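You operate a simulated robot arm through the tools that you are given. There is no shell and no other tool.

You run a simulated two-armed robot. Do the job below in one go: nothing can be reset, and whatever is moved stays where it is left.

Task
Take the cap off the short can on the middle of the sample table and lay it down there.
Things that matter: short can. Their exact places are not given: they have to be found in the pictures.

The check looks at the end state, three seconds after you hand in, the way a careful person would. Anything else that was tipped, shoved, dropped, spilled or broken makes it a failure. A push-on lid holds only when it is set on centred and level and pressed home; a screw cap is set on level and turned clockwise until tight.

Robot
Two 7-joint arms with two-finger parallel grippers on one trunk, on a base that moves. Base frame: it is fixed to the floor where the robot stands at the start and does not move with it; the origin is under the middle of the robot, x ahead of it, y to its left, z up; the surface under the hand at the start is at about z = 0.75. Readings come in m, rad, newtons and seconds.
The left shoulder is at the start at [0.062, 0.198, 1.029], the right one opposite. With the tool pointing down near the work surface each hand reaches from about 0.3 to 0.72 m from the robot's upright axis, wherever it stands, measured 20 degrees to its own side. Places, roughly: short can (6x6x11 cm) [0.5, 0.1, 0.8]. Payload 1.57 kg a hand.
The TCP of each hand is the grasp point between the finger pads, 0.03 m short of the fingertips. In the tool frame z runs along the fingers and y along their closing line. The gripper opens to 0.11 m. The fingers are 0.024 m wide and 0.012 m thick; the gripper's body (0.048 by 0.112 m) begins 0.078 m behind the TCP.
Orientation is told as [roll, pitch, yaw] about the base's x, y, z axes, in that order, counted from this pose: with the fingers straight down and closing along the base's y, the tool's x points along the base's -x, its y along +y and its z along -z.

Tools
- The arms move only by the tool nudge_tool. It takes "left_steps", "right_steps" or both (then of equal length, played together; a hand with none holds still); each is a list of rows, each an object (a shift or turn left out is 0, a gripper value left out holds the last) with "rotation": the turn, a rotation vector about the tool's x, y, z in rad, a list of three; "xyz": the shift along the tool's x, y, z in cm, a list of three; "claw": the finger opening in cm, from 0 to 11. In form: [{"rotation": [rx, ry, rz], "xyz": [x, y, z], "claw": claw}, ...]. A call has 1 to 20 rows; each row is the pose to reach, as a shift and turn from the pose commanded when the call began, along the tool's axes at that moment. Rows are played at 5 a second. More than 0.05 m and 0.15 rad between two rows, or a gripper value outside its range, and nothing of the call is played. Where a pose cannot be reached the arm comes as near as it can. A force on the tool above 40 N (or 10 N above the force at the start of the call, whichever is more), or a blocked arm, ends the call early, and 0.2 s more pass. The fingers move at their own pace (about 0.072 m/s each) and stop on an object; they squeeze with about 24 N. The grip force told is the motor's: it shows also when the fingers shut on nothing. Time passes only in rows, and 0.2 s behind the last, so rows that repeat a pose let the fingers close. The reply holds the time, the measured pose of the TCP, the force on the tool along the base axes, the opening and the grip force, in the units named above and with some noise, with the torque about the TCP (base axes, N m) and any sound that the robot's microphone picked up.
- Cameras (640 x 400 px; columns grow to the right, rows downward): "scene" is now at [0.1014, 0.0057, 1.6016]; the picture's right is [0.06, -1.00, 0.00], its down [-0.85, -0.05, -0.52] and it looks along [0.52, 0.03, -0.85] (base axes); focal length 283 px, centre (320, 200). "left" rides on the left gripper at [0.07, -0.016, -0.141] in its tool frame; the picture's right is [0.23, 0.97, 0.00], its down [-0.85, 0.20, -0.48] and it looks along [-0.47, 0.11, 0.88] (tool axes); focal length 222 px, centre (320, 200). "right" rides on the right gripper at [0.07, 0.016, -0.141] in its tool frame; the picture's right is [-0.23, 0.97, 0.00], its down [-0.85, -0.20, -0.48] and it looks along [-0.47, -0.11, 0.88] (tool axes); focal length 222 px, centre (320, 200).
- get_image(camera): a new picture of that camera. It takes no simulated time.
- raise_lower(by): slides the trunk up (or, below 0, down) by that many m; the arms and the scene camera ride with it, the base frame stays. It gives what a move gives, with no picture.
- steer(legs): drives the robot by 1 to 6 legs, each [ahead, left, turn to the left] in m, m and rad, along the robot's own axes; the way and the turn of a leg run together, so that a leg with both is an arc; at most 1.5 m and 3.142 rad a leg. The arms and the cameras ride along, it lands a little off, and it stops where it bumps. It gives what a move gives.
- turn_head(pan, tilt): turns the head with the scene camera to pan (to the left, within 1.501 rad either way) and tilt (down, from -0.506 to 1.204), counted from straight ahead of the robot. It gives what a move gives.
- probe_pixels(camera, pixels): for up to 12 pixels [column, row] of the newest picture of that camera ("zoom" is the newest enlarged one), the place [x, y, z] in the base frame of the surface seen there, good to about 0.003 m. It takes no simulated time.
- close_up(camera, box): a new picture of the part [left, top, right, bottom] of that camera's present view, enlarged. It takes no simulated time.
- finish_job(): hands the job in; it is judged then, once.

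Unless the task says otherwise, let go and move clear before handing in.

The tools are called after ">>>" by a JSON object that holds its "name" and its "arguments". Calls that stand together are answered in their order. nudge_tool: Moves the arms, as the interface text tells. Its arguments: {"type":"object","properties":{"left_steps":{"type":"array","items":{"type":"object","properties":{"rotation":{"type":"array","items":{"type":"number"}},"xyz":{"type":"array","items":{"type":"number"}},"claw":{"type":"number"}}}},"right_steps":{"type":"array","items":{"type":"object","properties":{"rotation":{"type":"array","items":{"type":"number"}},"xyz":{"type":"array","items":{"type":"number"}},"claw":{"type":"number"}}}}},"required":[]} The other tools are called the same way: raise_lower (by) moves the trunk up or down; steer (legs) drives the base; turn_head (pan, tilt) turns the head that bears the scene camera; get_image (camera) takes a picture; probe_pixels (camera, pixels) gives the place of the surface under pixels of a picture; close_up (camera, box) takes an enlarged picture of a part of a camera's view; finish_job () hands the job in.

At the start:

```text
time_s: 0.0
left_tcp_pos: [0.428, 0.2824, 1.0002]
left_tcp_rot: [0.001, 0.002, 0.001]
left_ft_force: [0.3, -0.5, 0.7]
left_torque: [-0.03, 0.0, 0.01]
left_opening: 0.1099
left_grip_force: 0.0
right_tcp_pos: [0.3734, -0.0842, 1.0774]
right_tcp_rot: [-0.001, 0.003, -0.001]
right_ft_force: [0.5, -0.1, 0.1]
right_torque: [0.0, 0.0, 0.01]
right_opening: 0.1099
right_grip_force: 0.0
trunk travel left (down, up): [-0.625, 0.365]
robot x, y, heading: [-0.0027, 0.0011, 0.004]
head pan, tilt (commanded): [0.061, 1.021]
```

scene: 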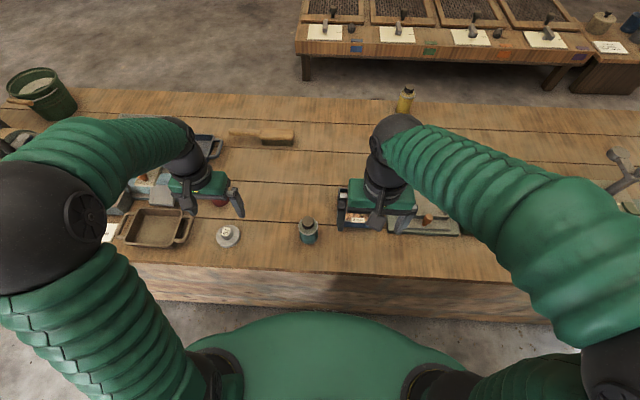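
right: 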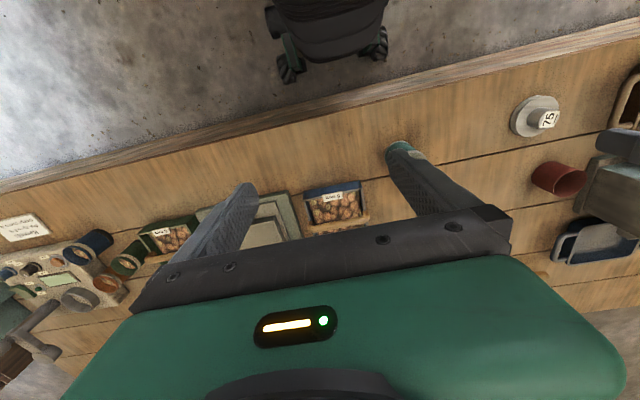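
left: 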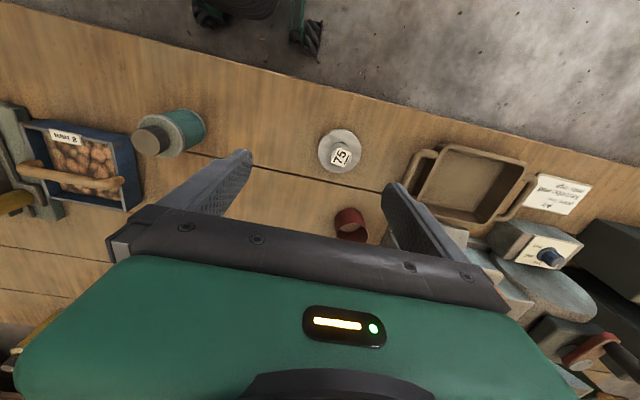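

The scene shows a small green can with a dark top at about (308, 230), and a "75" weight at (228, 236). I'll enlarge the can to see what kind of cap it has.

>>> {"name": "close_up", "arguments": {"camera": "scene", "box": [258, 190, 358, 252]}}

>>> {"name": "close_up", "arguments": {"camera": "left", "box": [100, 80, 260, 180]}}

>>> {"name": "close_up", "arguments": {"camera": "scene", "box": [100, 100, 480, 300]}}

```text
6.40 times, centred on (308, 221) of scene
```

zoom: 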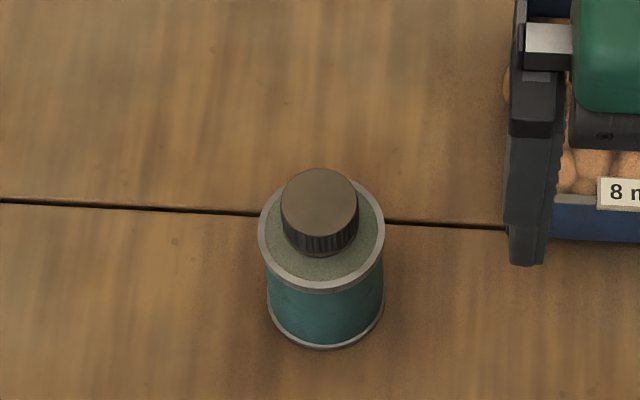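

```text
4.00 times, centred on (180, 130) of left
```

zoom: 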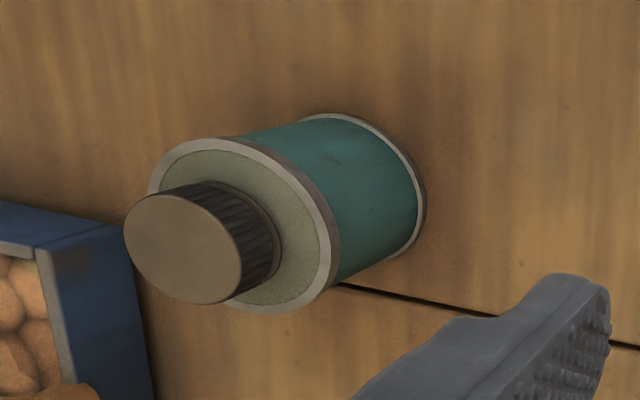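

```text
1.68 times, centred on (290, 200) of scene
```

zoom: 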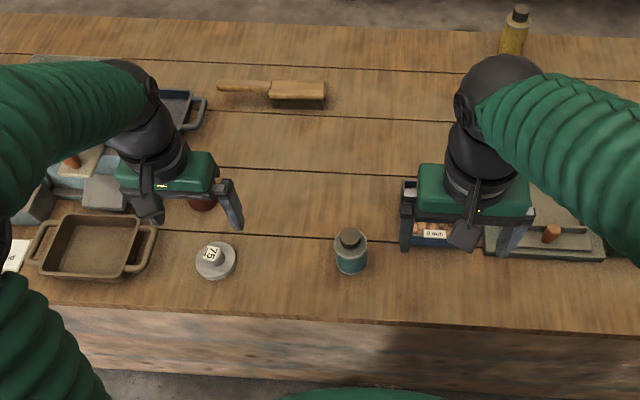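

The cap is ribbed all round, so it looks like a screw cap. I'll enlarge the can again and probe points on the cap, shoulder, can foot and table.

>>> {"name": "close_up", "arguments": {"camera": "scene", "box": [258, 190, 358, 252]}}

>>> {"name": "probe_pixels", "arguments": {"camera": "zoom", "pixels": [[320, 203], [284, 203], [355, 203], [320, 172], [320, 232], [320, 245], [320, 272], [268, 235], [378, 235], [325, 285], [325, 360], [200, 250]]}}

>>> {"name": "get_image", "arguments": {"camera": "left"}}

>>> {"name": "probe_pixels", "arguments": {"camera": "left", "pixels": [[146, 142], [134, 143], [158, 145], [145, 132], [150, 153], [340, 150], [345, 137], [265, 150], [100, 190], [140, 195], [348, 225]]}}

```text
6.40 times, centred on (308, 221) of scene
```

zoom: 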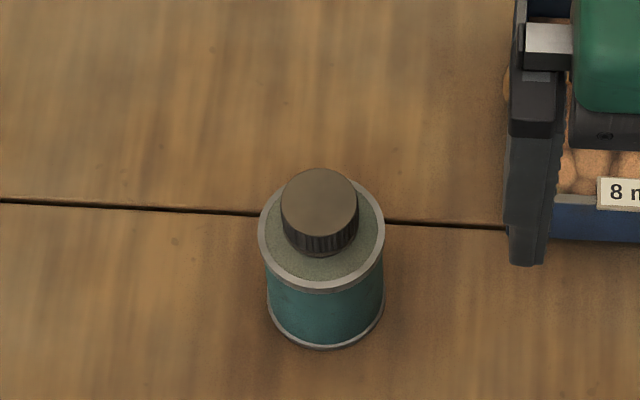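

```text
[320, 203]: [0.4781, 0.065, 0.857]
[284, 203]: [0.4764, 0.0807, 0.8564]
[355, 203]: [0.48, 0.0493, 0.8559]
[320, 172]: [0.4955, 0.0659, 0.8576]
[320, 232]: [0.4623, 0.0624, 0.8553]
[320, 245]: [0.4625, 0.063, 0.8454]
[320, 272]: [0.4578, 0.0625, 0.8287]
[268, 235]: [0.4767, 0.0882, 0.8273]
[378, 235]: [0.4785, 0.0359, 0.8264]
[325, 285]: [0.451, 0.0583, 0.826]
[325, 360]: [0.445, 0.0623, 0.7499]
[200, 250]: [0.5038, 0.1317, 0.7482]
```

```text
taken
```

left: 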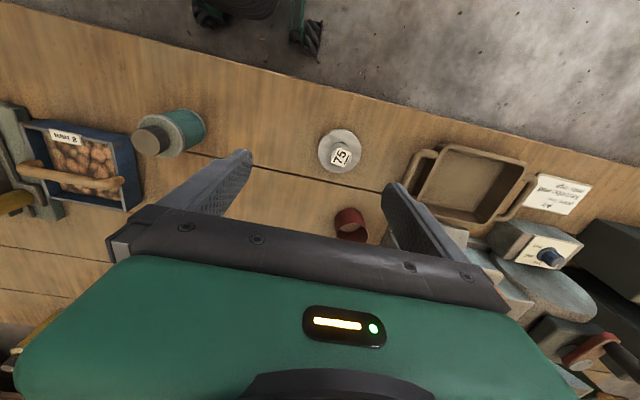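

```text
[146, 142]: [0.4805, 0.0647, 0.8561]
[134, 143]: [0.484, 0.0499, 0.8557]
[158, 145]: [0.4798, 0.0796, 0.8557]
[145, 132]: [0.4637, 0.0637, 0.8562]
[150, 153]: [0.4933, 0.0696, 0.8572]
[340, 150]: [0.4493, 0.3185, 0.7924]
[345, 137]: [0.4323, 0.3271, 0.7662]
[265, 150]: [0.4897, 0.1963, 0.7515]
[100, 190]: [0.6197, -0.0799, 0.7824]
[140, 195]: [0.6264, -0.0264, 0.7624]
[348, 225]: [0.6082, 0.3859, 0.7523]
```

The cap centre reads about (0.479, 0.065), with its top at z 0.857, the shoulder at 0.828 and the table at 0.749, and the cap is about 3.4 cm wide. My plan is to steady the can body with the left hand from its free left side and unscrew with the right hand from above. First I'll turn the left hand to yaw +90° while it is high up.

>>> {"name": "nudge_tool", "arguments": {"left_steps": [{"rotation": [0, 0, -0.143]}, {"rotation": [0, 0, -0.286]}, {"rotation": [0, 0, -0.429]}, {"rotation": [0, 0, -0.572]}, {"rotation": [0, 0, -0.715]}, {"rotation": [0, 0, -0.858]}, {"rotation": [0, 0, -1.0]}, {"rotation": [0, 0, -1.143]}, {"rotation": [0, 0, -1.286]}, {"rotation": [0, 0, -1.429]}, {"rotation": [0, 0, -1.571]}, {"rotation": [0, 0, -1.571]}]}}

>>> {"name": "probe_pixels", "arguments": {"camera": "zoom", "pixels": [[540, 200], [530, 250], [600, 215], [600, 238], [508, 200]]}}

```text
time_s: 2.6
left_tcp_pos: [0.4262, 0.2816, 0.9993]
left_tcp_rot: [0.001, 0.001, 1.574]
left_ft_force: [-0.1, 0.0, -0.7]
left_torque: [0.02, 0.01, 0.02]
left_opening: 0.11
left_grip_force: 0.1
right_tcp_pos: [0.3706, -0.0842, 1.0779]
right_tcp_rot: [0.0, 0.0, -0.001]
right_ft_force: [-0.2, 0.0, -0.5]
right_torque: [-0.01, 0.03, 0.02]
right_opening: 0.11
right_grip_force: 0.0
trunk travel left (down, up): [-0.625, 0.365]
robot x, y, heading: [0.0, 0.0031, -0.001]
head pan, tilt (commanded): [0.061, 1.021]
```

```text
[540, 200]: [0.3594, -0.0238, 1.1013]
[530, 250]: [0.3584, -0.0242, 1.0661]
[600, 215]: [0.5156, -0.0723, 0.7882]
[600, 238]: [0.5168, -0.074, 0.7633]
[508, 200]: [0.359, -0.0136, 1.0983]
```

The yaw is now +1.574 as asked. Next I'll tilt the left tool about 60° so the fingers point toward -Y, staying high, and bring it over toward (0.479, 0.22, 0.95).

>>> {"name": "nudge_tool", "arguments": {"left_steps": [{"rotation": [0, 0.131, 0], "xyz": [0.8, -0.7, 0.6]}, {"rotation": [0, 0.262, 0], "xyz": [1.6, -1.4, 1.2]}, {"rotation": [0, 0.393, 0], "xyz": [2.4, -2.1, 1.9]}, {"rotation": [0, 0.524, 0], "xyz": [3.2, -2.8, 2.5]}, {"rotation": [0, 0.655, 0], "xyz": [4.0, -3.5, 3.1]}, {"rotation": [0, 0.785, 0], "xyz": [4.8, -4.2, 3.7]}, {"rotation": [0, 0.916, 0], "xyz": [5.6, -4.8, 4.4]}, {"rotation": [0, 1.047, 0], "xyz": [6.2, -5.3, 5.0]}, {"rotation": [0, 1.047, 0], "xyz": [6.2, -5.3, 5.0]}]}}

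>>> {"name": "get_image", "arguments": {"camera": "scene"}}

>>> {"name": "get_image", "arguments": {"camera": "left"}}

>>> {"name": "get_image", "arguments": {"camera": "right"}}

```text
time_s: 4.6
left_tcp_pos: [0.4799, 0.2205, 0.9509]
left_tcp_rot: [-0.003, 1.048, 1.57]
left_ft_force: [0.5, -0.1, -0.8]
left_torque: [-0.03, -0.02, -0.01]
left_opening: 0.1101
left_grip_force: 0.1
right_tcp_pos: [0.3696, -0.0836, 1.0771]
right_tcp_rot: [0.001, 0.0, 0.0]
right_ft_force: [-0.9, 0.2, 0.8]
right_torque: [-0.03, -0.04, -0.04]
right_opening: 0.11
right_grip_force: 0.1
trunk travel left (down, up): [-0.625, 0.365]
robot x, y, heading: [0.0015, 0.0024, 0.002]
head pan, tilt (commanded): [0.061, 1.021]
```

```text
taken
```

scene: 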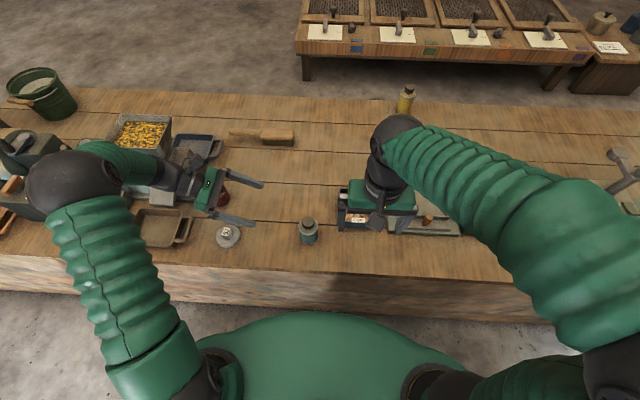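

```text
taken
```

left: 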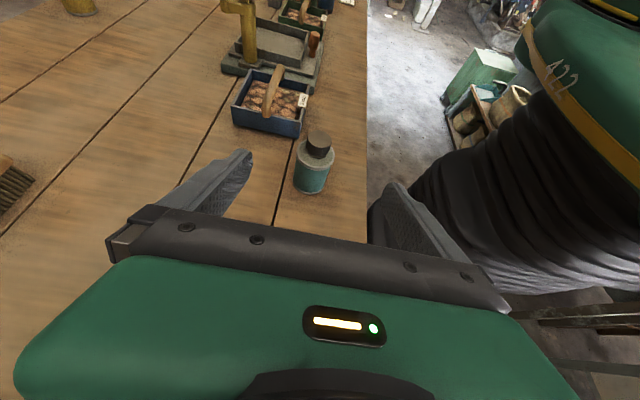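

```text
taken
```

right: 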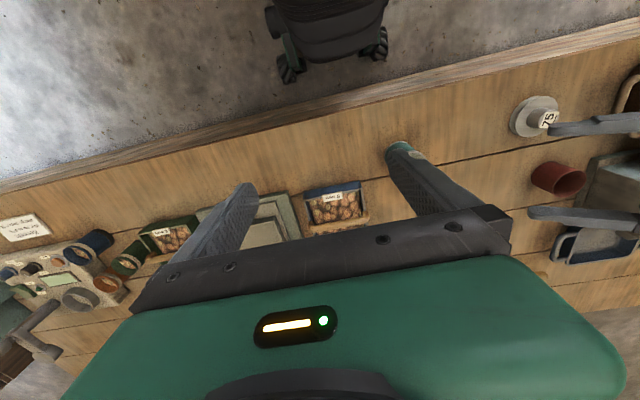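

The left hand is at the wanted tilt (pitch 1.048) and the can stands free between the fingers' line in the left picture at (315, 165). Before lowering, I'll probe the forearm, wrist and the things beneath them (tray, cup, box) for clearance.

>>> {"name": "probe_pixels", "arguments": {"camera": "scene", "pixels": [[75, 180], [120, 160], [175, 182], [210, 190], [224, 193], [165, 215], [160, 198], [228, 232], [185, 232], [205, 140], [140, 135], [150, 195]]}}

>>> {"name": "close_up", "arguments": {"camera": "scene", "box": [0, 100, 320, 300]}}

```text
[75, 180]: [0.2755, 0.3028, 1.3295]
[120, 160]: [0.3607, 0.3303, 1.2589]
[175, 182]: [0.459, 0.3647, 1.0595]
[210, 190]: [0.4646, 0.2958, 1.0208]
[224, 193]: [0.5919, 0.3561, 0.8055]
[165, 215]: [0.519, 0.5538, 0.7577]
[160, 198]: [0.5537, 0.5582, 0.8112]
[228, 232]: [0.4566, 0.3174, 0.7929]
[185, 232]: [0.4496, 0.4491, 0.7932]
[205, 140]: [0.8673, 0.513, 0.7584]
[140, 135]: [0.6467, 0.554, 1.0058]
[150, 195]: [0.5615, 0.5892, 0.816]
```

```text
2.00 times, centred on (160, 200) of scene
```

zoom: 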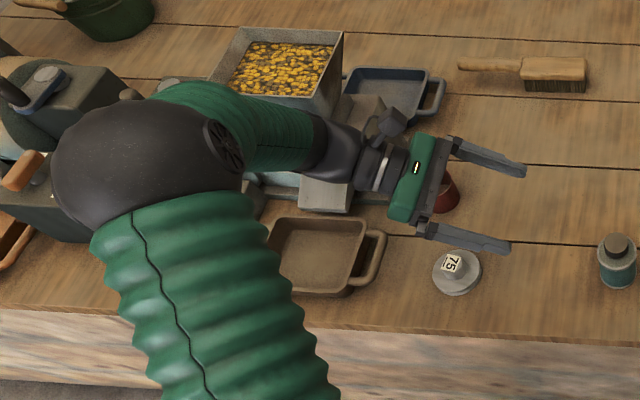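

The elbow is high at z 1.33, the weight's top is at 0.793 and the tray rim is also at 0.793, so a slanting descent along the tool axis clears them all. I'll go to the pregrasp about 14 cm back along the tool axis and look there.

>>> {"name": "nudge_tool", "arguments": {"left_steps": [{"xyz": [-2.2, 0.1, 2.6]}, {"xyz": [-4.4, 0.1, 5.2]}, {"xyz": [-6.6, 0.1, 7.8]}, {"xyz": [-6.6, 0.1, 7.8]}]}}

>>> {"name": "get_image", "arguments": {"camera": "left"}}

>>> {"name": "close_up", "arguments": {"camera": "scene", "box": [120, 120, 440, 320]}}

```text
time_s: 5.6
left_tcp_pos: [0.4796, 0.1844, 0.8545]
left_tcp_rot: [-0.001, 1.047, 1.571]
left_ft_force: [0.8, 0.2, -0.3]
left_torque: [0.02, 0.0, -0.01]
left_opening: 0.11
left_grip_force: 0.1
right_tcp_pos: [0.3718, -0.0835, 1.0774]
right_tcp_rot: [0.0, -0.001, 0.001]
right_ft_force: [0.0, 1.6, -0.5]
right_torque: [0.02, -0.02, 0.02]
right_opening: 0.1102
right_grip_force: 0.1
trunk travel left (down, up): [-0.625, 0.365]
robot x, y, heading: [-0.0011, -0.0012, 0.002]
head pan, tilt (commanded): [0.061, 1.021]
```

```text
taken
```

left: 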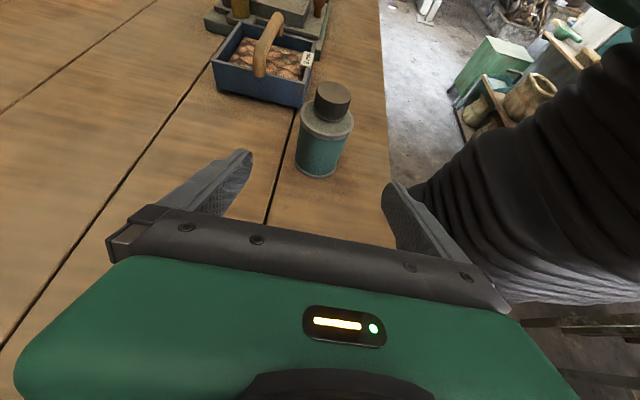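

```text
2.00 times, centred on (280, 220) of scene
```

zoom: 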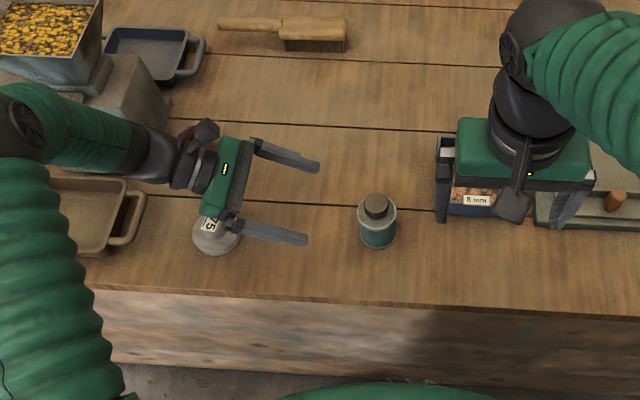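

The can shows at left picture (325, 130), roughly centred between the fingers. I'll probe its body and the bin edge to refine the grasp line before sliding in.

>>> {"name": "probe_pixels", "arguments": {"camera": "left", "pixels": [[301, 145], [322, 155], [343, 150], [299, 122], [352, 126], [330, 90], [312, 95], [348, 100], [323, 174], [300, 104], [310, 60]]}}

```text
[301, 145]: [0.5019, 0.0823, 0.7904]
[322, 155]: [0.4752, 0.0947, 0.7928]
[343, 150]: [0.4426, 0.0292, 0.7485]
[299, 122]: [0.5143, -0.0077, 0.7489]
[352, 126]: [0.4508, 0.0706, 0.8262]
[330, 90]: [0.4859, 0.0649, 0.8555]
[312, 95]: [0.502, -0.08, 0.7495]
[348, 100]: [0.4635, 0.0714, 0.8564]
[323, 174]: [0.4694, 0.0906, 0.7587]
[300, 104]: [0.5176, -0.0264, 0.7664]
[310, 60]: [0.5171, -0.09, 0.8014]
```

The can body is centred at x ≈ 0.479, and its near side at y 0.095 gives a centre y of about 0.065, which matches the hand's line. I'll slide in 13.8 cm along the tool axis with the fingers fully open.

>>> {"name": "nudge_tool", "arguments": {"left_steps": [{"xyz": [0, 0, 3.5]}, {"xyz": [0, 0, 7.0]}, {"xyz": [0, 0, 10.5]}, {"xyz": [0, 0, 13.8]}, {"xyz": [0, 0, 13.8]}]}}

>>> {"name": "get_image", "arguments": {"camera": "left"}}

>>> {"name": "close_up", "arguments": {"camera": "scene", "box": [200, 150, 400, 275]}}

```text
time_s: 6.8
left_tcp_pos: [0.4803, 0.0663, 0.7843]
left_tcp_rot: [-0.001, 1.048, 1.571]
left_ft_force: [0.3, 0.0, 0.1]
left_torque: [0.02, 0.01, -0.01]
left_opening: 0.11
left_grip_force: 0.1
right_tcp_pos: [0.3701, -0.0848, 1.0761]
right_tcp_rot: [-0.002, 0.002, -0.002]
right_ft_force: [-0.4, -0.7, -0.1]
right_torque: [-0.01, -0.02, 0.0]
right_opening: 0.1101
right_grip_force: 0.0
trunk travel left (down, up): [-0.625, 0.365]
robot x, y, heading: [0.0033, 0.0023, 0.002]
head pan, tilt (commanded): [0.061, 1.021]
```

```text
taken
```

left: 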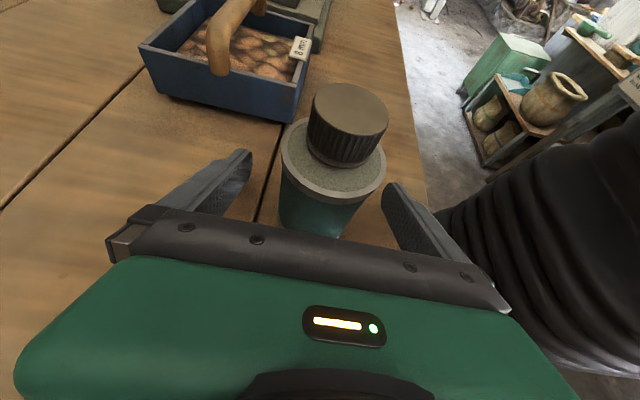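

```text
3.20 times, centred on (300, 212) of scene
```

zoom: 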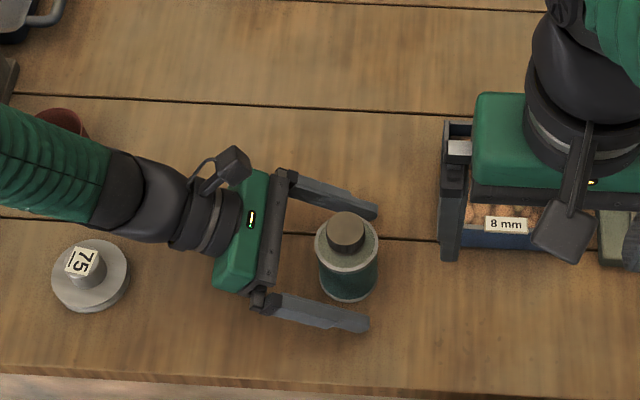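

The can now sits centred between the left fingers (left picture (335, 160)) with no contact force. I'll close the left fingers on the body.

>>> {"name": "nudge_tool", "arguments": {"left_steps": [{"claw": 8}, {"claw": 7}, {"claw": 6.4}, {"claw": 5.8}, {"claw": 5}, {"claw": 5}, {"claw": 5}]}}

>>> {"name": "close_up", "arguments": {"camera": "scene", "box": [258, 190, 358, 252]}}

>>> {"name": "get_image", "arguments": {"camera": "left"}}

```text
time_s: 8.4
left_tcp_pos: [0.4802, 0.0673, 0.785]
left_tcp_rot: [0.0, 1.046, 1.57]
left_ft_force: [0.0, -0.2, 0.3]
left_torque: [-0.02, -0.04, 0.0]
left_opening: 0.0561
left_grip_force: 23.9
right_tcp_pos: [0.3706, -0.0842, 1.0759]
right_tcp_rot: [-0.001, -0.001, -0.001]
right_ft_force: [-0.4, -0.2, -1.0]
right_torque: [0.0, 0.02, 0.03]
right_opening: 0.1103
right_grip_force: 0.0
trunk travel left (down, up): [-0.625, 0.365]
robot x, y, heading: [-0.0036, -0.0023, 0.001]
head pan, tilt (commanded): [0.061, 1.021]
```

```text
6.40 times, centred on (308, 221) of scene
```

zoom: 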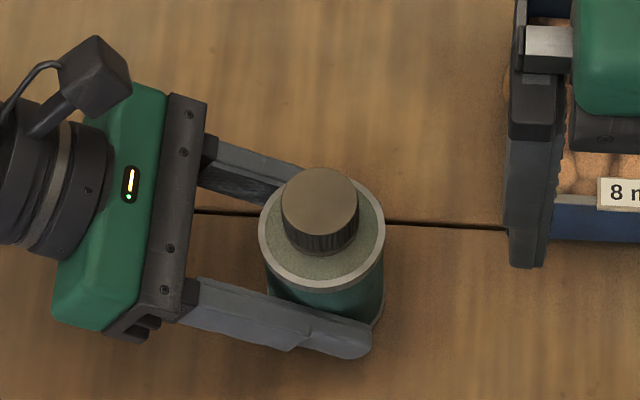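

```text
taken
```

left: 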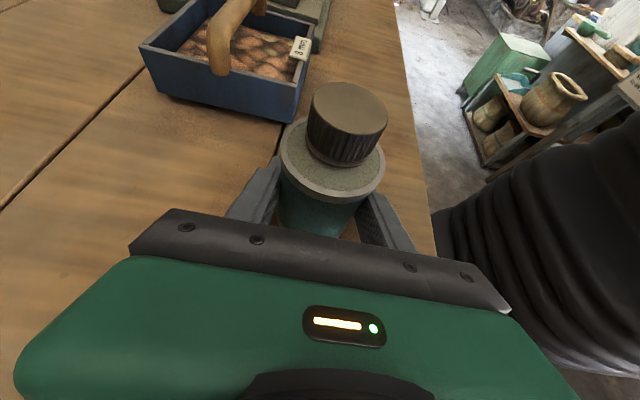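

The left grip holds at 5.6 cm opening and 23.9 N, and the can hasn't moved. I'll check how high the left camera block (zoom (95, 75)) and the hand stand, to know the clearance for the right hand turning above.

>>> {"name": "probe_pixels", "arguments": {"camera": "zoom", "pixels": [[95, 60], [110, 90], [125, 75], [70, 75], [140, 120], [185, 130], [320, 203], [284, 203], [355, 203], [320, 172], [320, 230], [50, 115]]}}

```text
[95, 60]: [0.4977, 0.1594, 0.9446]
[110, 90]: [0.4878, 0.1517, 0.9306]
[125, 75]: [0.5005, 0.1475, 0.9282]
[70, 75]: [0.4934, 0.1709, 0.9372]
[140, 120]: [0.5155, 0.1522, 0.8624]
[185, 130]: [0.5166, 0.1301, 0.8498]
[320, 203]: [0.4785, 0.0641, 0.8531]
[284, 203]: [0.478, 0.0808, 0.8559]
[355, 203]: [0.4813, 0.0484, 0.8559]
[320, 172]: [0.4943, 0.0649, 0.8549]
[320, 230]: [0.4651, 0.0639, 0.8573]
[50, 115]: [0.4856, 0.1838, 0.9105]
```

The left camera block's top is at z 0.945 with its near edge at y ≈ 0.147, so a right hand over the can with a narrowed 6 cm opening clears it by about 2 cm. I'll bring the right hand above the cap at z ≈ 0.97 and narrow its fingers.

>>> {"name": "nudge_tool", "arguments": {"right_steps": [{"xyz": [-1.8, 2.5, 1.0], "claw": 9}, {"xyz": [-3.6, 5.0, 2.0], "claw": 8}, {"xyz": [-5.4, 7.5, 3.0], "claw": 7}, {"xyz": [-7.2, 10.0, 4.0], "claw": 6}, {"xyz": [-9.0, 12.5, 6.0], "claw": 6}, {"xyz": [-10.8, 14.9, 8.0], "claw": 6}, {"xyz": [-10.8, 14.9, 10.5], "claw": 6}, {"xyz": [-10.8, 14.9, 10.5], "claw": 6}]}}

>>> {"name": "get_image", "arguments": {"camera": "scene"}}

>>> {"name": "get_image", "arguments": {"camera": "right"}}

>>> {"name": "get_image", "arguments": {"camera": "left"}}

```text
time_s: 10.2
left_tcp_pos: [0.4806, 0.0661, 0.7851]
left_tcp_rot: [-0.001, 1.046, 1.572]
left_ft_force: [1.4, 0.2, 2.7]
left_torque: [-0.02, -0.06, 0.08]
left_opening: 0.0562
left_grip_force: 24.1
right_tcp_pos: [0.4791, 0.0669, 0.9718]
right_tcp_rot: [0.0, -0.001, 0.0]
right_ft_force: [-0.5, 0.5, -0.2]
right_torque: [0.02, 0.0, 0.0]
right_opening: 0.06
right_grip_force: 0.0
trunk travel left (down, up): [-0.625, 0.365]
robot x, y, heading: [0.0018, -0.0061, 0.003]
head pan, tilt (commanded): [0.061, 1.021]
```

```text
taken
```

scene: 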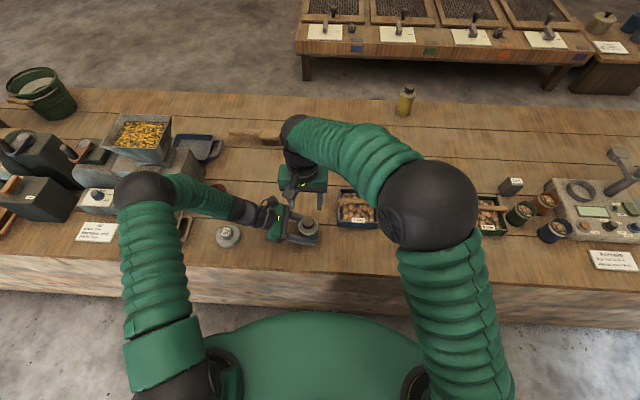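

```text
taken
```

right: 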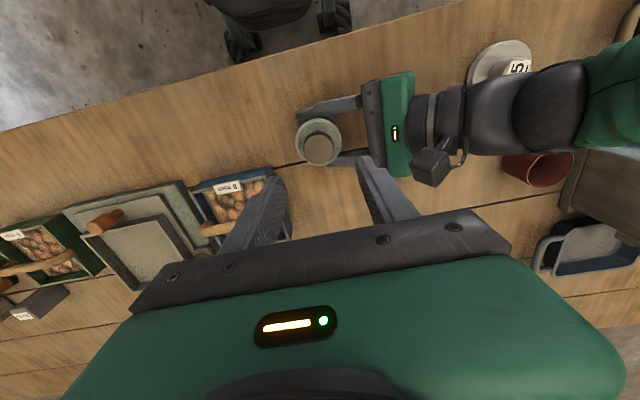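

```text
taken
```

left: 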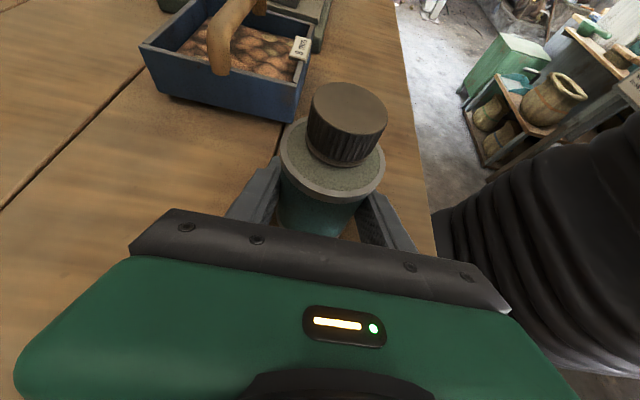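

Both elbows are well apart in the scene view, and the right hand is above the cap with the cap visible at right picture (318, 148). Next I'll wind the right wrist clockwise (tool z positive) up here, to gain room for a long counter-clockwise turn.

>>> {"name": "nudge_tool", "arguments": {"right_steps": [{"rotation": [0, 0, 0.14]}, {"rotation": [0, 0, 0.28]}, {"rotation": [0, 0, 0.42]}, {"rotation": [0, 0, 0.56]}, {"rotation": [0, 0, 0.7]}, {"rotation": [0, 0, 0.84]}, {"rotation": [0, 0, 0.98]}, {"rotation": [0, 0, 1.12]}, {"rotation": [0, 0, 1.26]}, {"rotation": [0, 0, 1.4]}, {"rotation": [0, 0, 1.54]}, {"rotation": [0, 0, 1.54]}]}}

>>> {"name": "get_image", "arguments": {"camera": "right"}}

>>> {"name": "get_image", "arguments": {"camera": "scene"}}

```text
time_s: 12.5
left_tcp_pos: [0.4789, 0.0667, 0.7863]
left_tcp_rot: [-0.006, 1.048, 1.566]
left_ft_force: [1.4, 2.1, 5.3]
left_torque: [0.04, 0.14, -0.06]
left_opening: 0.0563
left_grip_force: 24.2
right_tcp_pos: [0.5164, -0.0008, 0.987]
right_tcp_rot: [0.031, 0.02, -1.605]
right_ft_force: [0.5, 0.0, 0.2]
right_torque: [-0.02, 0.0, -0.01]
right_opening: 0.0601
right_grip_force: 0.0
trunk travel left (down, up): [-0.625, 0.365]
robot x, y, heading: [-0.0005, 0.0002, 0.001]
head pan, tilt (commanded): [0.061, 1.021]
stopped in row 11 (right hand): the arm was blocked; the commanded pose is now the measured one
```

```text
taken
```

right: 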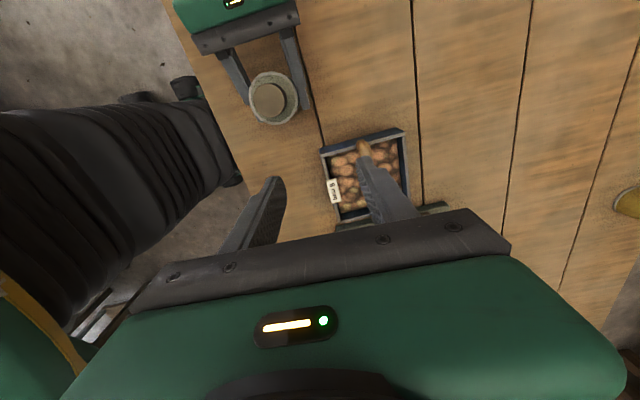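

```text
taken
```

scene: 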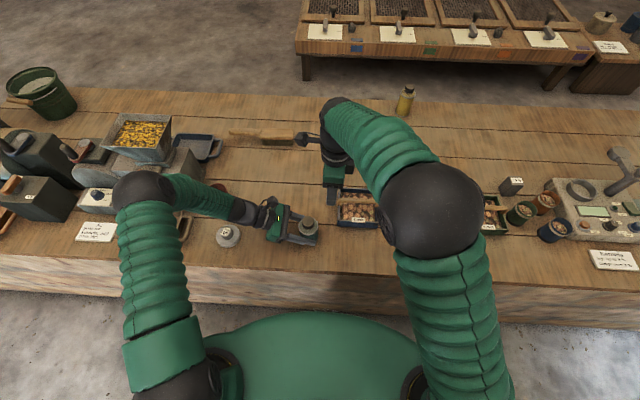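

The right arm hit a joint limit near yaw -1.6 and drifted off to (0.516, -0.001), though it touched nothing. I'll wind back to about yaw -0.8 and return above the cap.

>>> {"name": "nudge_tool", "arguments": {"right_steps": [{"rotation": [0.006, -0.001, -0.134], "xyz": [1.0, -0.6, 0]}, {"rotation": [0.012, -0.002, -0.268], "xyz": [2.1, -1.3, 0]}, {"rotation": [0.018, -0.003, -0.402], "xyz": [3.2, -1.9, 0]}, {"rotation": [0.024, -0.004, -0.536], "xyz": [4.4, -2.6, 0.5]}, {"rotation": [0.03, -0.005, -0.67], "xyz": [5.5, -3.3, 1.0]}, {"rotation": [0.037, -0.006, -0.805], "xyz": [6.55, -3.96, 1.5]}, {"rotation": [0.037, -0.006, -0.805], "xyz": [6.55, -3.96, 1.5]}]}}

>>> {"name": "get_image", "arguments": {"camera": "right"}}

```text
time_s: 14.3
left_tcp_pos: [0.4769, 0.0663, 0.7852]
left_tcp_rot: [-0.003, 1.044, 1.568]
left_ft_force: [-0.6, 0.3, -0.4]
left_torque: [0.01, -0.01, 0.02]
left_opening: 0.0564
left_grip_force: 24.1
right_tcp_pos: [0.4952, 0.04, 0.9735]
right_tcp_rot: [-0.003, -0.001, -0.857]
right_ft_force: [-0.1, -0.5, 0.5]
right_torque: [-0.02, 0.02, 0.02]
right_opening: 0.0602
right_grip_force: 0.1
trunk travel left (down, up): [-0.625, 0.365]
robot x, y, heading: [-0.0027, 0.0016, 0.0]
head pan, tilt (commanded): [0.061, 1.021]
stopped in row 7 (right hand): the arm was blocked; the commanded pose is now the measured one
```

```text
taken
```

right: 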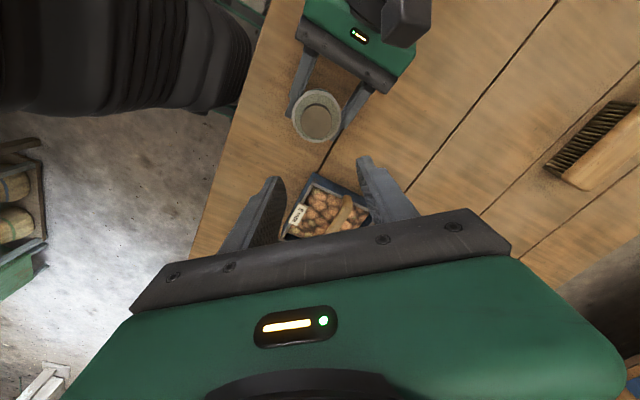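

Still short of the pose at yaw -0.86, so that side is limited by joints. I'll return to yaw 0 above the cap, where it reached before, and turn the other way from there.

>>> {"name": "nudge_tool", "arguments": {"right_steps": [{"rotation": [0, 0, -0.14], "xyz": [0.0, 0.0, 0]}, {"rotation": [0, 0, -0.28], "xyz": [0.4, 0.1, 0]}, {"rotation": [0, 0, -0.43], "xyz": [1.0, 0.2, 0]}, {"rotation": [0, 0, -0.57], "xyz": [1.8, 0.3, 0]}, {"rotation": [0, 0, -0.71], "xyz": [2.5, 0.4, 0]}, {"rotation": [0, 0, -0.857], "xyz": [3.03, 0.48, 0]}, {"rotation": [0, 0, -0.857], "xyz": [3.03, 0.48, 0]}]}}

```text
time_s: 15.9
left_tcp_pos: [0.4783, 0.0669, 0.7858]
left_tcp_rot: [-0.002, 1.045, 1.567]
left_ft_force: [-0.4, -0.7, -0.2]
left_torque: [-0.01, 0.01, 0.02]
left_opening: 0.0564
left_grip_force: 24.4
right_tcp_pos: [0.4748, 0.0734, 0.9747]
right_tcp_rot: [0.0, 0.003, 0.017]
right_ft_force: [-0.2, 0.5, 0.7]
right_torque: [0.0, -0.01, 0.0]
right_opening: 0.06
right_grip_force: 0.0
trunk travel left (down, up): [-0.625, 0.365]
robot x, y, heading: [-0.0016, 0.0017, 0.003]
head pan, tilt (commanded): [0.061, 1.021]
```

The right hand is back at yaw 0.02 and free. I'll test how far it can turn counter-clockwise up here over the cap before gripping anything.

>>> {"name": "nudge_tool", "arguments": {"right_steps": [{"rotation": [0, 0, -0.14], "xyz": [-0.4, -0.8, 0]}, {"rotation": [0, 0, -0.28], "xyz": [-0.4, -0.8, 0]}, {"rotation": [0, 0, -0.42], "xyz": [-0.4, -0.8, 0]}, {"rotation": [0, 0, -0.56], "xyz": [-0.4, -0.8, 0]}, {"rotation": [0, 0, -0.7], "xyz": [-0.4, -0.8, 0]}, {"rotation": [0, 0, -0.84], "xyz": [-0.4, -0.8, 0]}, {"rotation": [0, 0, -0.98], "xyz": [-0.4, -0.8, 0]}, {"rotation": [0, 0, -1.12], "xyz": [-0.4, -0.8, 0]}, {"rotation": [0, 0, -1.26], "xyz": [-0.4, -0.8, 0]}, {"rotation": [0, 0, -1.4], "xyz": [-0.4, -0.8, 0]}, {"rotation": [0, 0, -1.54], "xyz": [-0.4, -0.8, 0]}, {"rotation": [0, 0, -1.68], "xyz": [-0.4, -0.8, 0]}, {"rotation": [0, 0, -1.82], "xyz": [-0.4, -0.8, 0]}, {"rotation": [0, 0, -1.96], "xyz": [-0.4, -0.8, 0]}, {"rotation": [0, 0, -2.1], "xyz": [-0.4, -0.8, 0]}, {"rotation": [0, 0, -2.24], "xyz": [-0.4, -0.8, 0]}, {"rotation": [0, 0, -2.38], "xyz": [-0.4, -0.8, 0]}, {"rotation": [0, 0, -2.52], "xyz": [-0.4, -0.8, 0]}, {"rotation": [0, 0, -2.66], "xyz": [-0.4, -0.8, 0]}, {"rotation": [0, 0, -2.66], "xyz": [-0.4, -0.8, 0]}]}}

>>> {"name": "get_image", "arguments": {"camera": "scene"}}

```text
time_s: 20.1
left_tcp_pos: [0.4772, 0.0665, 0.7866]
left_tcp_rot: [-0.004, 1.047, 1.567]
left_ft_force: [0.8, -1.3, -0.7]
left_torque: [-0.03, 0.0, -0.01]
left_opening: 0.0563
left_grip_force: 24.0
right_tcp_pos: [0.4788, 0.0649, 0.9735]
right_tcp_rot: [0.001, -0.002, 2.678]
right_ft_force: [0.3, 0.2, 0.4]
right_torque: [0.01, -0.02, 0.02]
right_opening: 0.0601
right_grip_force: 0.0
trunk travel left (down, up): [-0.625, 0.365]
robot x, y, heading: [0.0021, -0.0021, 0.005]
head pan, tilt (commanded): [0.061, 1.021]
```

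```text
taken
```

scene: 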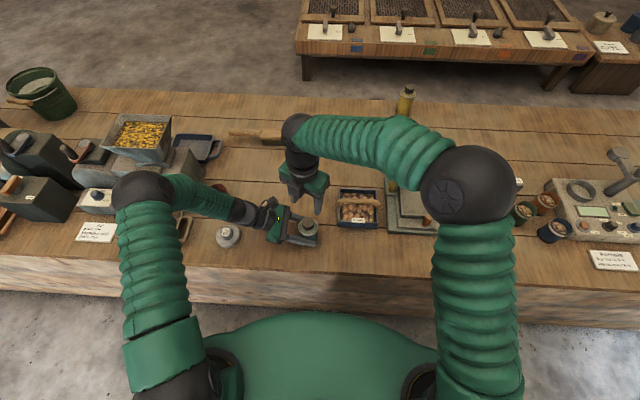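

The counter-clockwise side is free up to at least yaw 2.68 while staying over the cap. I'll test further to find how much range there is.

>>> {"name": "nudge_tool", "arguments": {"right_steps": [{"rotation": [0, 0, -0.14]}, {"rotation": [0, 0, -0.28]}, {"rotation": [0, 0, -0.42]}, {"rotation": [0, 0, -0.56]}, {"rotation": [0, 0, -0.7]}, {"rotation": [0, 0, -0.84]}, {"rotation": [0, 0, -0.98]}, {"rotation": [0, 0, -1.12]}, {"rotation": [0, 0, -1.26]}, {"rotation": [0, 0, -1.4]}, {"rotation": [0, 0, -1.54]}, {"rotation": [0, 0, -1.54]}]}}

```text
time_s: 22.7
left_tcp_pos: [0.4773, 0.065, 0.7866]
left_tcp_rot: [-0.002, 1.046, 1.564]
left_ft_force: [0.7, 0.4, -0.1]
left_torque: [-0.01, -0.03, 0.0]
left_opening: 0.0562
left_grip_force: 24.0
right_tcp_pos: [0.4777, 0.0641, 0.9748]
right_tcp_rot: [0.0, 0.0, -2.066]
right_ft_force: [-0.8, 0.3, 0.3]
right_torque: [0.03, -0.02, -0.03]
right_opening: 0.0601
right_grip_force: 0.1
trunk travel left (down, up): [-0.625, 0.365]
robot x, y, heading: [-0.0031, -0.0, -0.001]
head pan, tilt (commanded): [0.061, 1.021]
```

The wrist reached yaw 4.22 (shown as -2.066) without deviating, so I have more than 4 rad per stroke. I'll wind back to the clockwise end in two calls.

>>> {"name": "nudge_tool", "arguments": {"right_steps": [{"rotation": [0, 0, 0.145]}, {"rotation": [0, 0, 0.29]}, {"rotation": [0, 0, 0.435]}, {"rotation": [0, 0, 0.58]}, {"rotation": [0, 0, 0.725]}, {"rotation": [0, 0, 0.87]}, {"rotation": [0, 0, 1.015]}, {"rotation": [0, 0, 1.16]}, {"rotation": [0, 0, 1.305]}, {"rotation": [0, 0, 1.45]}, {"rotation": [0, 0, 1.595]}, {"rotation": [0, 0, 1.74]}, {"rotation": [0, 0, 1.885]}, {"rotation": [0, 0, 2.03]}, {"rotation": [0, 0, 2.175]}, {"rotation": [0, 0, 2.32]}, {"rotation": [0, 0, 2.465]}, {"rotation": [0, 0, 2.61]}, {"rotation": [0, 0, 2.755]}, {"rotation": [0, 0, 2.755]}]}}

>>> {"name": "nudge_tool", "arguments": {"right_steps": [{"rotation": [0, 0, 0.145]}, {"rotation": [0, 0, 0.29]}, {"rotation": [0, 0, 0.435]}, {"rotation": [0, 0, 0.58]}, {"rotation": [0, 0, 0.725]}, {"rotation": [0, 0, 0.87]}, {"rotation": [0, 0, 1.015]}, {"rotation": [0, 0, 1.16]}, {"rotation": [0, 0, 1.305]}, {"rotation": [0, 0, 1.44]}, {"rotation": [0, 0, 1.44]}]}}

>>> {"name": "close_up", "arguments": {"camera": "scene", "box": [258, 190, 358, 252]}}

>>> {"name": "probe_pixels", "arguments": {"camera": "zoom", "pixels": [[320, 203], [284, 203], [355, 203], [320, 172], [320, 230]]}}

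```text
time_s: 26.9
left_tcp_pos: [0.4779, 0.066, 0.785]
left_tcp_rot: [-0.002, 1.047, 1.566]
left_ft_force: [0.1, -0.4, -0.4]
left_torque: [-0.02, -0.01, -0.02]
left_opening: 0.0561
left_grip_force: 24.1
right_tcp_pos: [0.4792, 0.0651, 0.9739]
right_tcp_rot: [0.002, 0.0, 1.459]
right_ft_force: [0.2, -0.4, 0.7]
right_torque: [0.0, 0.0, 0.03]
right_opening: 0.0599
right_grip_force: 0.1
trunk travel left (down, up): [-0.625, 0.365]
robot x, y, heading: [0.0011, 0.0032, -0.004]
head pan, tilt (commanded): [0.061, 1.021]
```

```text
time_s: 29.3
left_tcp_pos: [0.477, 0.0672, 0.7854]
left_tcp_rot: [0.0, 1.044, 1.567]
left_ft_force: [-0.3, -0.4, 0.1]
left_torque: [0.0, -0.01, 0.01]
left_opening: 0.0561
left_grip_force: 23.7
right_tcp_pos: [0.4804, 0.0635, 0.9742]
right_tcp_rot: [0.001, 0.0, 0.017]
right_ft_force: [0.0, 0.0, 0.3]
right_torque: [0.01, 0.03, 0.0]
right_opening: 0.0598
right_grip_force: 0.1
trunk travel left (down, up): [-0.625, 0.365]
robot x, y, heading: [0.0028, -0.0012, -0.005]
head pan, tilt (commanded): [0.061, 1.021]
```

```text
6.40 times, centred on (308, 221) of scene
```

zoom: 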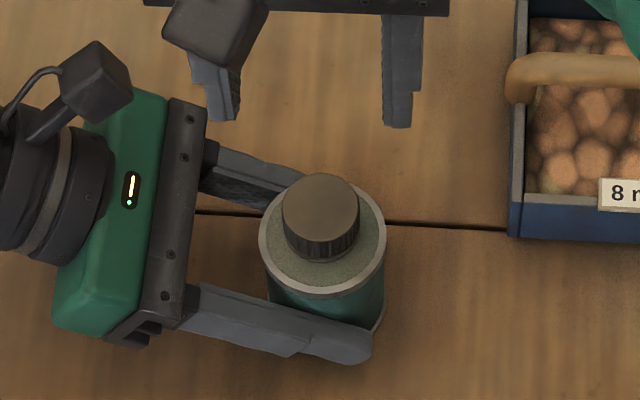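

```text
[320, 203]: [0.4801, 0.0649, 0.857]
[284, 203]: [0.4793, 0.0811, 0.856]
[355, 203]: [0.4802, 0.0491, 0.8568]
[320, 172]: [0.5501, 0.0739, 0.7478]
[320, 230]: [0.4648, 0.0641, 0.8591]
```

Right hand is back at yaw 0.02, and the cap centre now reads about (0.477, 0.065), top 0.857. I'll lower the right hand 11.2 cm so the fingertips stop just above the shoulder (tips at ≈ 0.832), still open.

>>> {"name": "nudge_tool", "arguments": {"right_steps": [{"xyz": [0.2, 0, 3.0]}, {"xyz": [0.2, 0, 6.0]}, {"xyz": [0.2, 0, 8.5]}, {"xyz": [0.2, 0, 10.0]}, {"xyz": [0.2, 0, 11.1]}, {"xyz": [0.2, 0, 11.1]}]}}

>>> {"name": "close_up", "arguments": {"camera": "scene", "box": [258, 170, 358, 232]}}

>>> {"name": "get_image", "arguments": {"camera": "left"}}

>>> {"name": "get_image", "arguments": {"camera": "right"}}

```text
time_s: 30.7
left_tcp_pos: [0.4774, 0.0663, 0.7869]
left_tcp_rot: [-0.004, 1.045, 1.567]
left_ft_force: [1.2, 0.1, 0.1]
left_torque: [0.01, 0.0, 0.04]
left_opening: 0.0561
left_grip_force: 24.3
right_tcp_pos: [0.4776, 0.0645, 0.8636]
right_tcp_rot: [0.0, 0.001, 0.018]
right_ft_force: [-0.5, 0.9, -0.5]
right_torque: [0.0, -0.02, -0.02]
right_opening: 0.0602
right_grip_force: 0.0
trunk travel left (down, up): [-0.625, 0.365]
robot x, y, heading: [-0.0014, 0.0017, -0.001]
head pan, tilt (commanded): [0.061, 1.021]
```

```text
6.40 times, centred on (308, 201) of scene
```

zoom: 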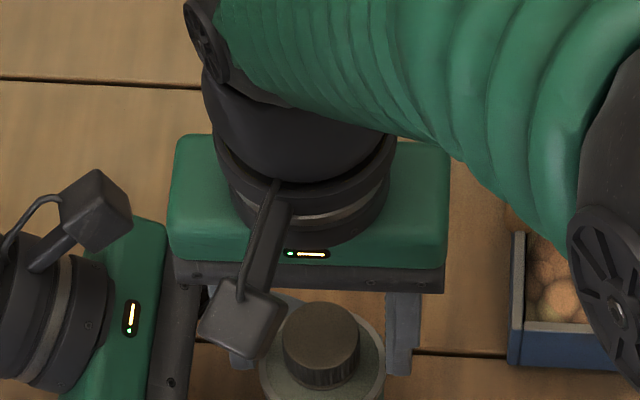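

```text
taken
```

left: 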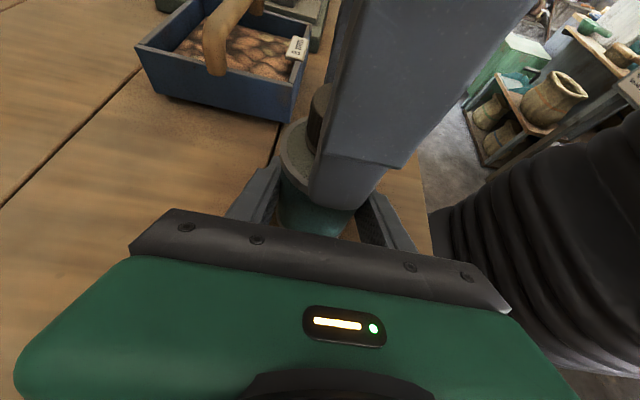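

```text
taken
```

right: 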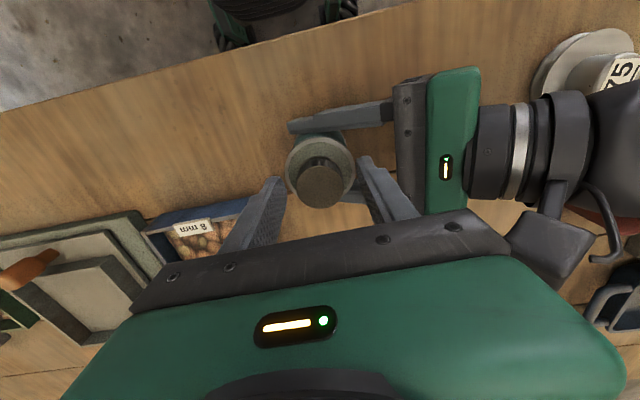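

The right fingertips straddle the cap: tips at right picture (275, 185) and (370, 165), cap at (322, 182), TCP at (0.478, 0.0645, 0.864), with no contact. I'll close the right fingers on the cap.

>>> {"name": "nudge_tool", "arguments": {"right_steps": [{"claw": 5}, {"claw": 4.2}, {"claw": 3.6}, {"claw": 3}, {"claw": 2.5}, {"claw": 2.5}, {"claw": 2.5}]}}

>>> {"name": "get_image", "arguments": {"camera": "right"}}

>>> {"name": "get_image", "arguments": {"camera": "left"}}

```text
time_s: 32.3
left_tcp_pos: [0.4784, 0.0671, 0.7851]
left_tcp_rot: [-0.001, 1.045, 1.568]
left_ft_force: [-0.9, -4.9, -0.1]
left_torque: [0.25, 0.01, 0.0]
left_opening: 0.0563
left_grip_force: 24.5
right_tcp_pos: [0.4778, 0.0636, 0.8623]
right_tcp_rot: [-0.001, 0.001, 0.019]
right_ft_force: [0.4, 4.8, -0.3]
right_torque: [0.14, -0.01, 0.0]
right_opening: 0.0356
right_grip_force: 23.9
trunk travel left (down, up): [-0.625, 0.365]
robot x, y, heading: [-0.0044, -0.003, -0.002]
head pan, tilt (commanded): [0.061, 1.021]
```

```text
taken
```

right: 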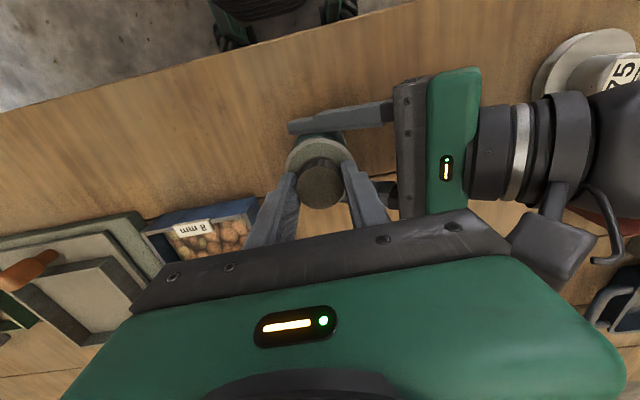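

```text
taken
```

left: 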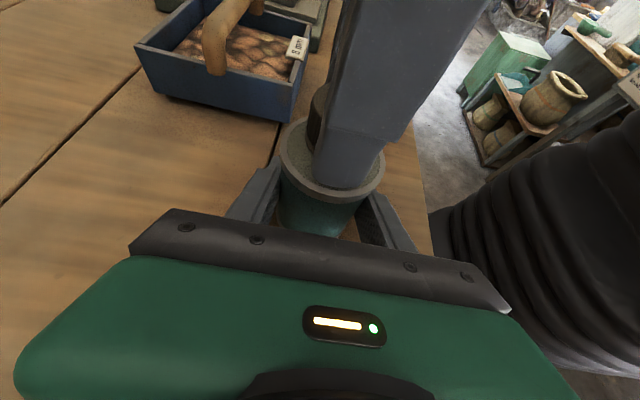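

The right grip is on the cap at 3.56 cm with 23.9 N, and the side load between the hands is only about 5 N. I'll try a first counter-clockwise turn of 0.45 rad and watch the torque.

>>> {"name": "nudge_tool", "arguments": {"right_steps": [{"rotation": [0, 0, -0.09], "xyz": [0, 0.1, 0]}, {"rotation": [0, 0, -0.18], "xyz": [0, 0.1, 0]}, {"rotation": [0, 0, -0.27], "xyz": [0, 0.1, 0]}, {"rotation": [0, 0, -0.36], "xyz": [0, 0.1, 0]}, {"rotation": [0, 0, -0.45], "xyz": [0, 0.1, 0]}]}}

>>> {"name": "get_image", "arguments": {"camera": "right"}}

>>> {"name": "get_image", "arguments": {"camera": "left"}}

```text
time_s: 33.5
left_tcp_pos: [0.4779, 0.0665, 0.7863]
left_tcp_rot: [0.0, 1.045, 1.569]
left_ft_force: [-8.6, 12.5, -0.3]
left_torque: [-0.57, -0.33, -0.01]
left_opening: 0.0563
left_grip_force: 24.5
right_tcp_pos: [0.4768, 0.0655, 0.8637]
right_tcp_rot: [0.001, 0.001, 0.471]
right_ft_force: [8.1, -12.6, -1.3]
right_torque: [-0.47, -0.3, 0.03]
right_opening: 0.0356
right_grip_force: 24.4
trunk travel left (down, up): [-0.625, 0.365]
robot x, y, heading: [-0.0069, 0.0013, 0.001]
head pan, tilt (commanded): [0.061, 1.021]
```

```text
taken
```

right: 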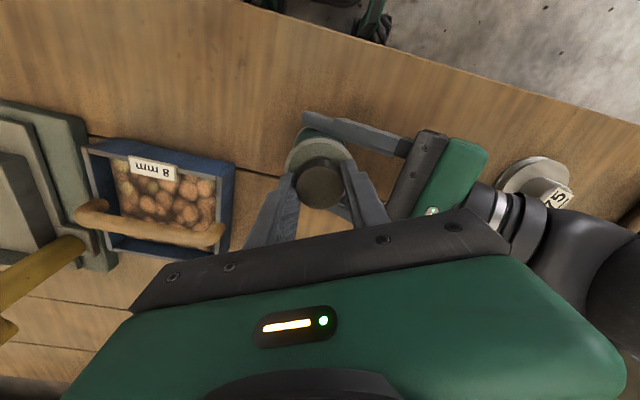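

```text
taken
```

left: 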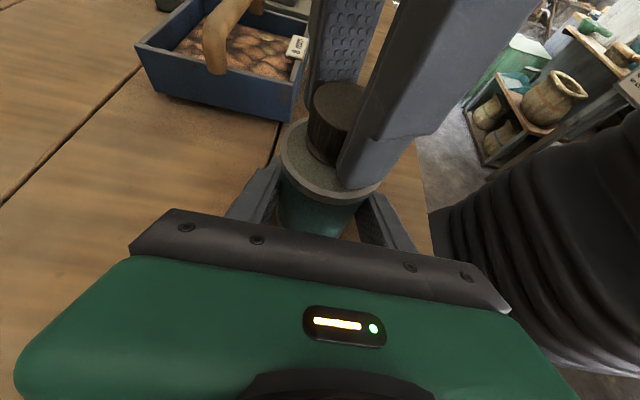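

The cap turned 0.45 rad with almost no torque about z (0.03), and my 1 mm sideways shift built up a 12 N side load. I'll undo that shift and turn another 1.0 rad, watching for vertical force from the thread.

>>> {"name": "nudge_tool", "arguments": {"right_steps": [{"rotation": [0, 0, 0], "xyz": [0, -0.08, 0]}, {"rotation": [0, 0, -0.1], "xyz": [0, -0.08, 0]}, {"rotation": [0, 0, -0.2], "xyz": [0, -0.08, 0]}, {"rotation": [0, 0, -0.3], "xyz": [0, -0.08, 0]}, {"rotation": [0, 0, -0.4], "xyz": [0, -0.08, 0]}, {"rotation": [0, 0, -0.5], "xyz": [0, -0.08, 0]}, {"rotation": [0, 0, -0.6], "xyz": [0, -0.08, 0]}, {"rotation": [0, 0, -0.7], "xyz": [0, -0.08, 0]}, {"rotation": [0, 0, -0.8], "xyz": [0, -0.08, 0]}, {"rotation": [0, 0, -0.9], "xyz": [0, -0.08, 0]}, {"rotation": [0, 0, -1.0], "xyz": [0, -0.08, 0]}]}}

>>> {"name": "get_image", "arguments": {"camera": "left"}}

>>> {"name": "close_up", "arguments": {"camera": "right", "box": [240, 100, 400, 240]}}

```text
time_s: 35.9
left_tcp_pos: [0.4779, 0.0664, 0.7853]
left_tcp_rot: [-0.003, 1.044, 1.569]
left_ft_force: [-2.9, 4.6, -1.6]
left_torque: [0.01, -0.15, -0.01]
left_opening: 0.0559
left_grip_force: 24.3
right_tcp_pos: [0.4771, 0.0647, 0.8633]
right_tcp_rot: [0.001, -0.001, 1.473]
right_ft_force: [2.6, -4.5, 2.2]
right_torque: [-0.36, -0.04, -0.01]
right_opening: 0.0356
right_grip_force: 23.9
trunk travel left (down, up): [-0.625, 0.365]
robot x, y, heading: [0.0028, -0.0026, 0.004]
head pan, tilt (commanded): [0.061, 1.021]
```

```text
taken
```

left: 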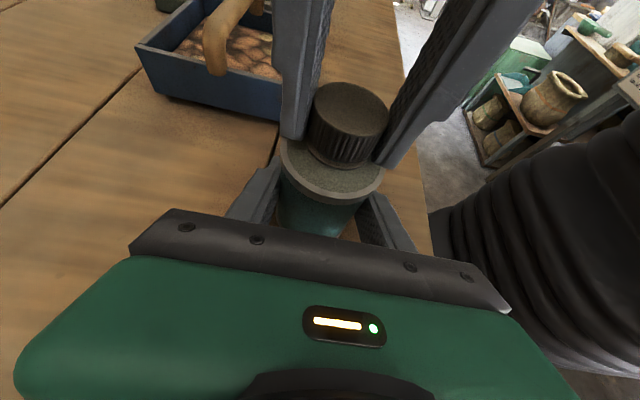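

```text
2.86 times, centred on (320, 170) of right
```

zoom: 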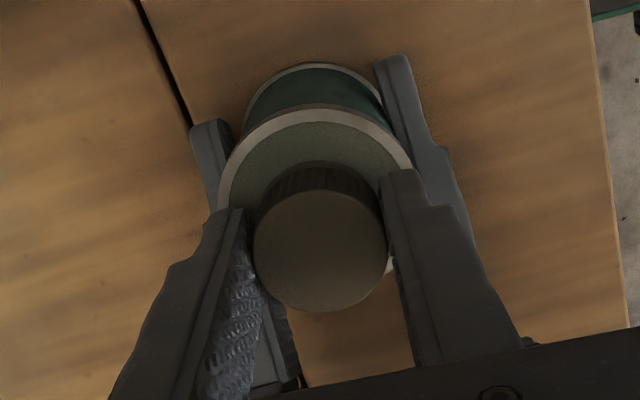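

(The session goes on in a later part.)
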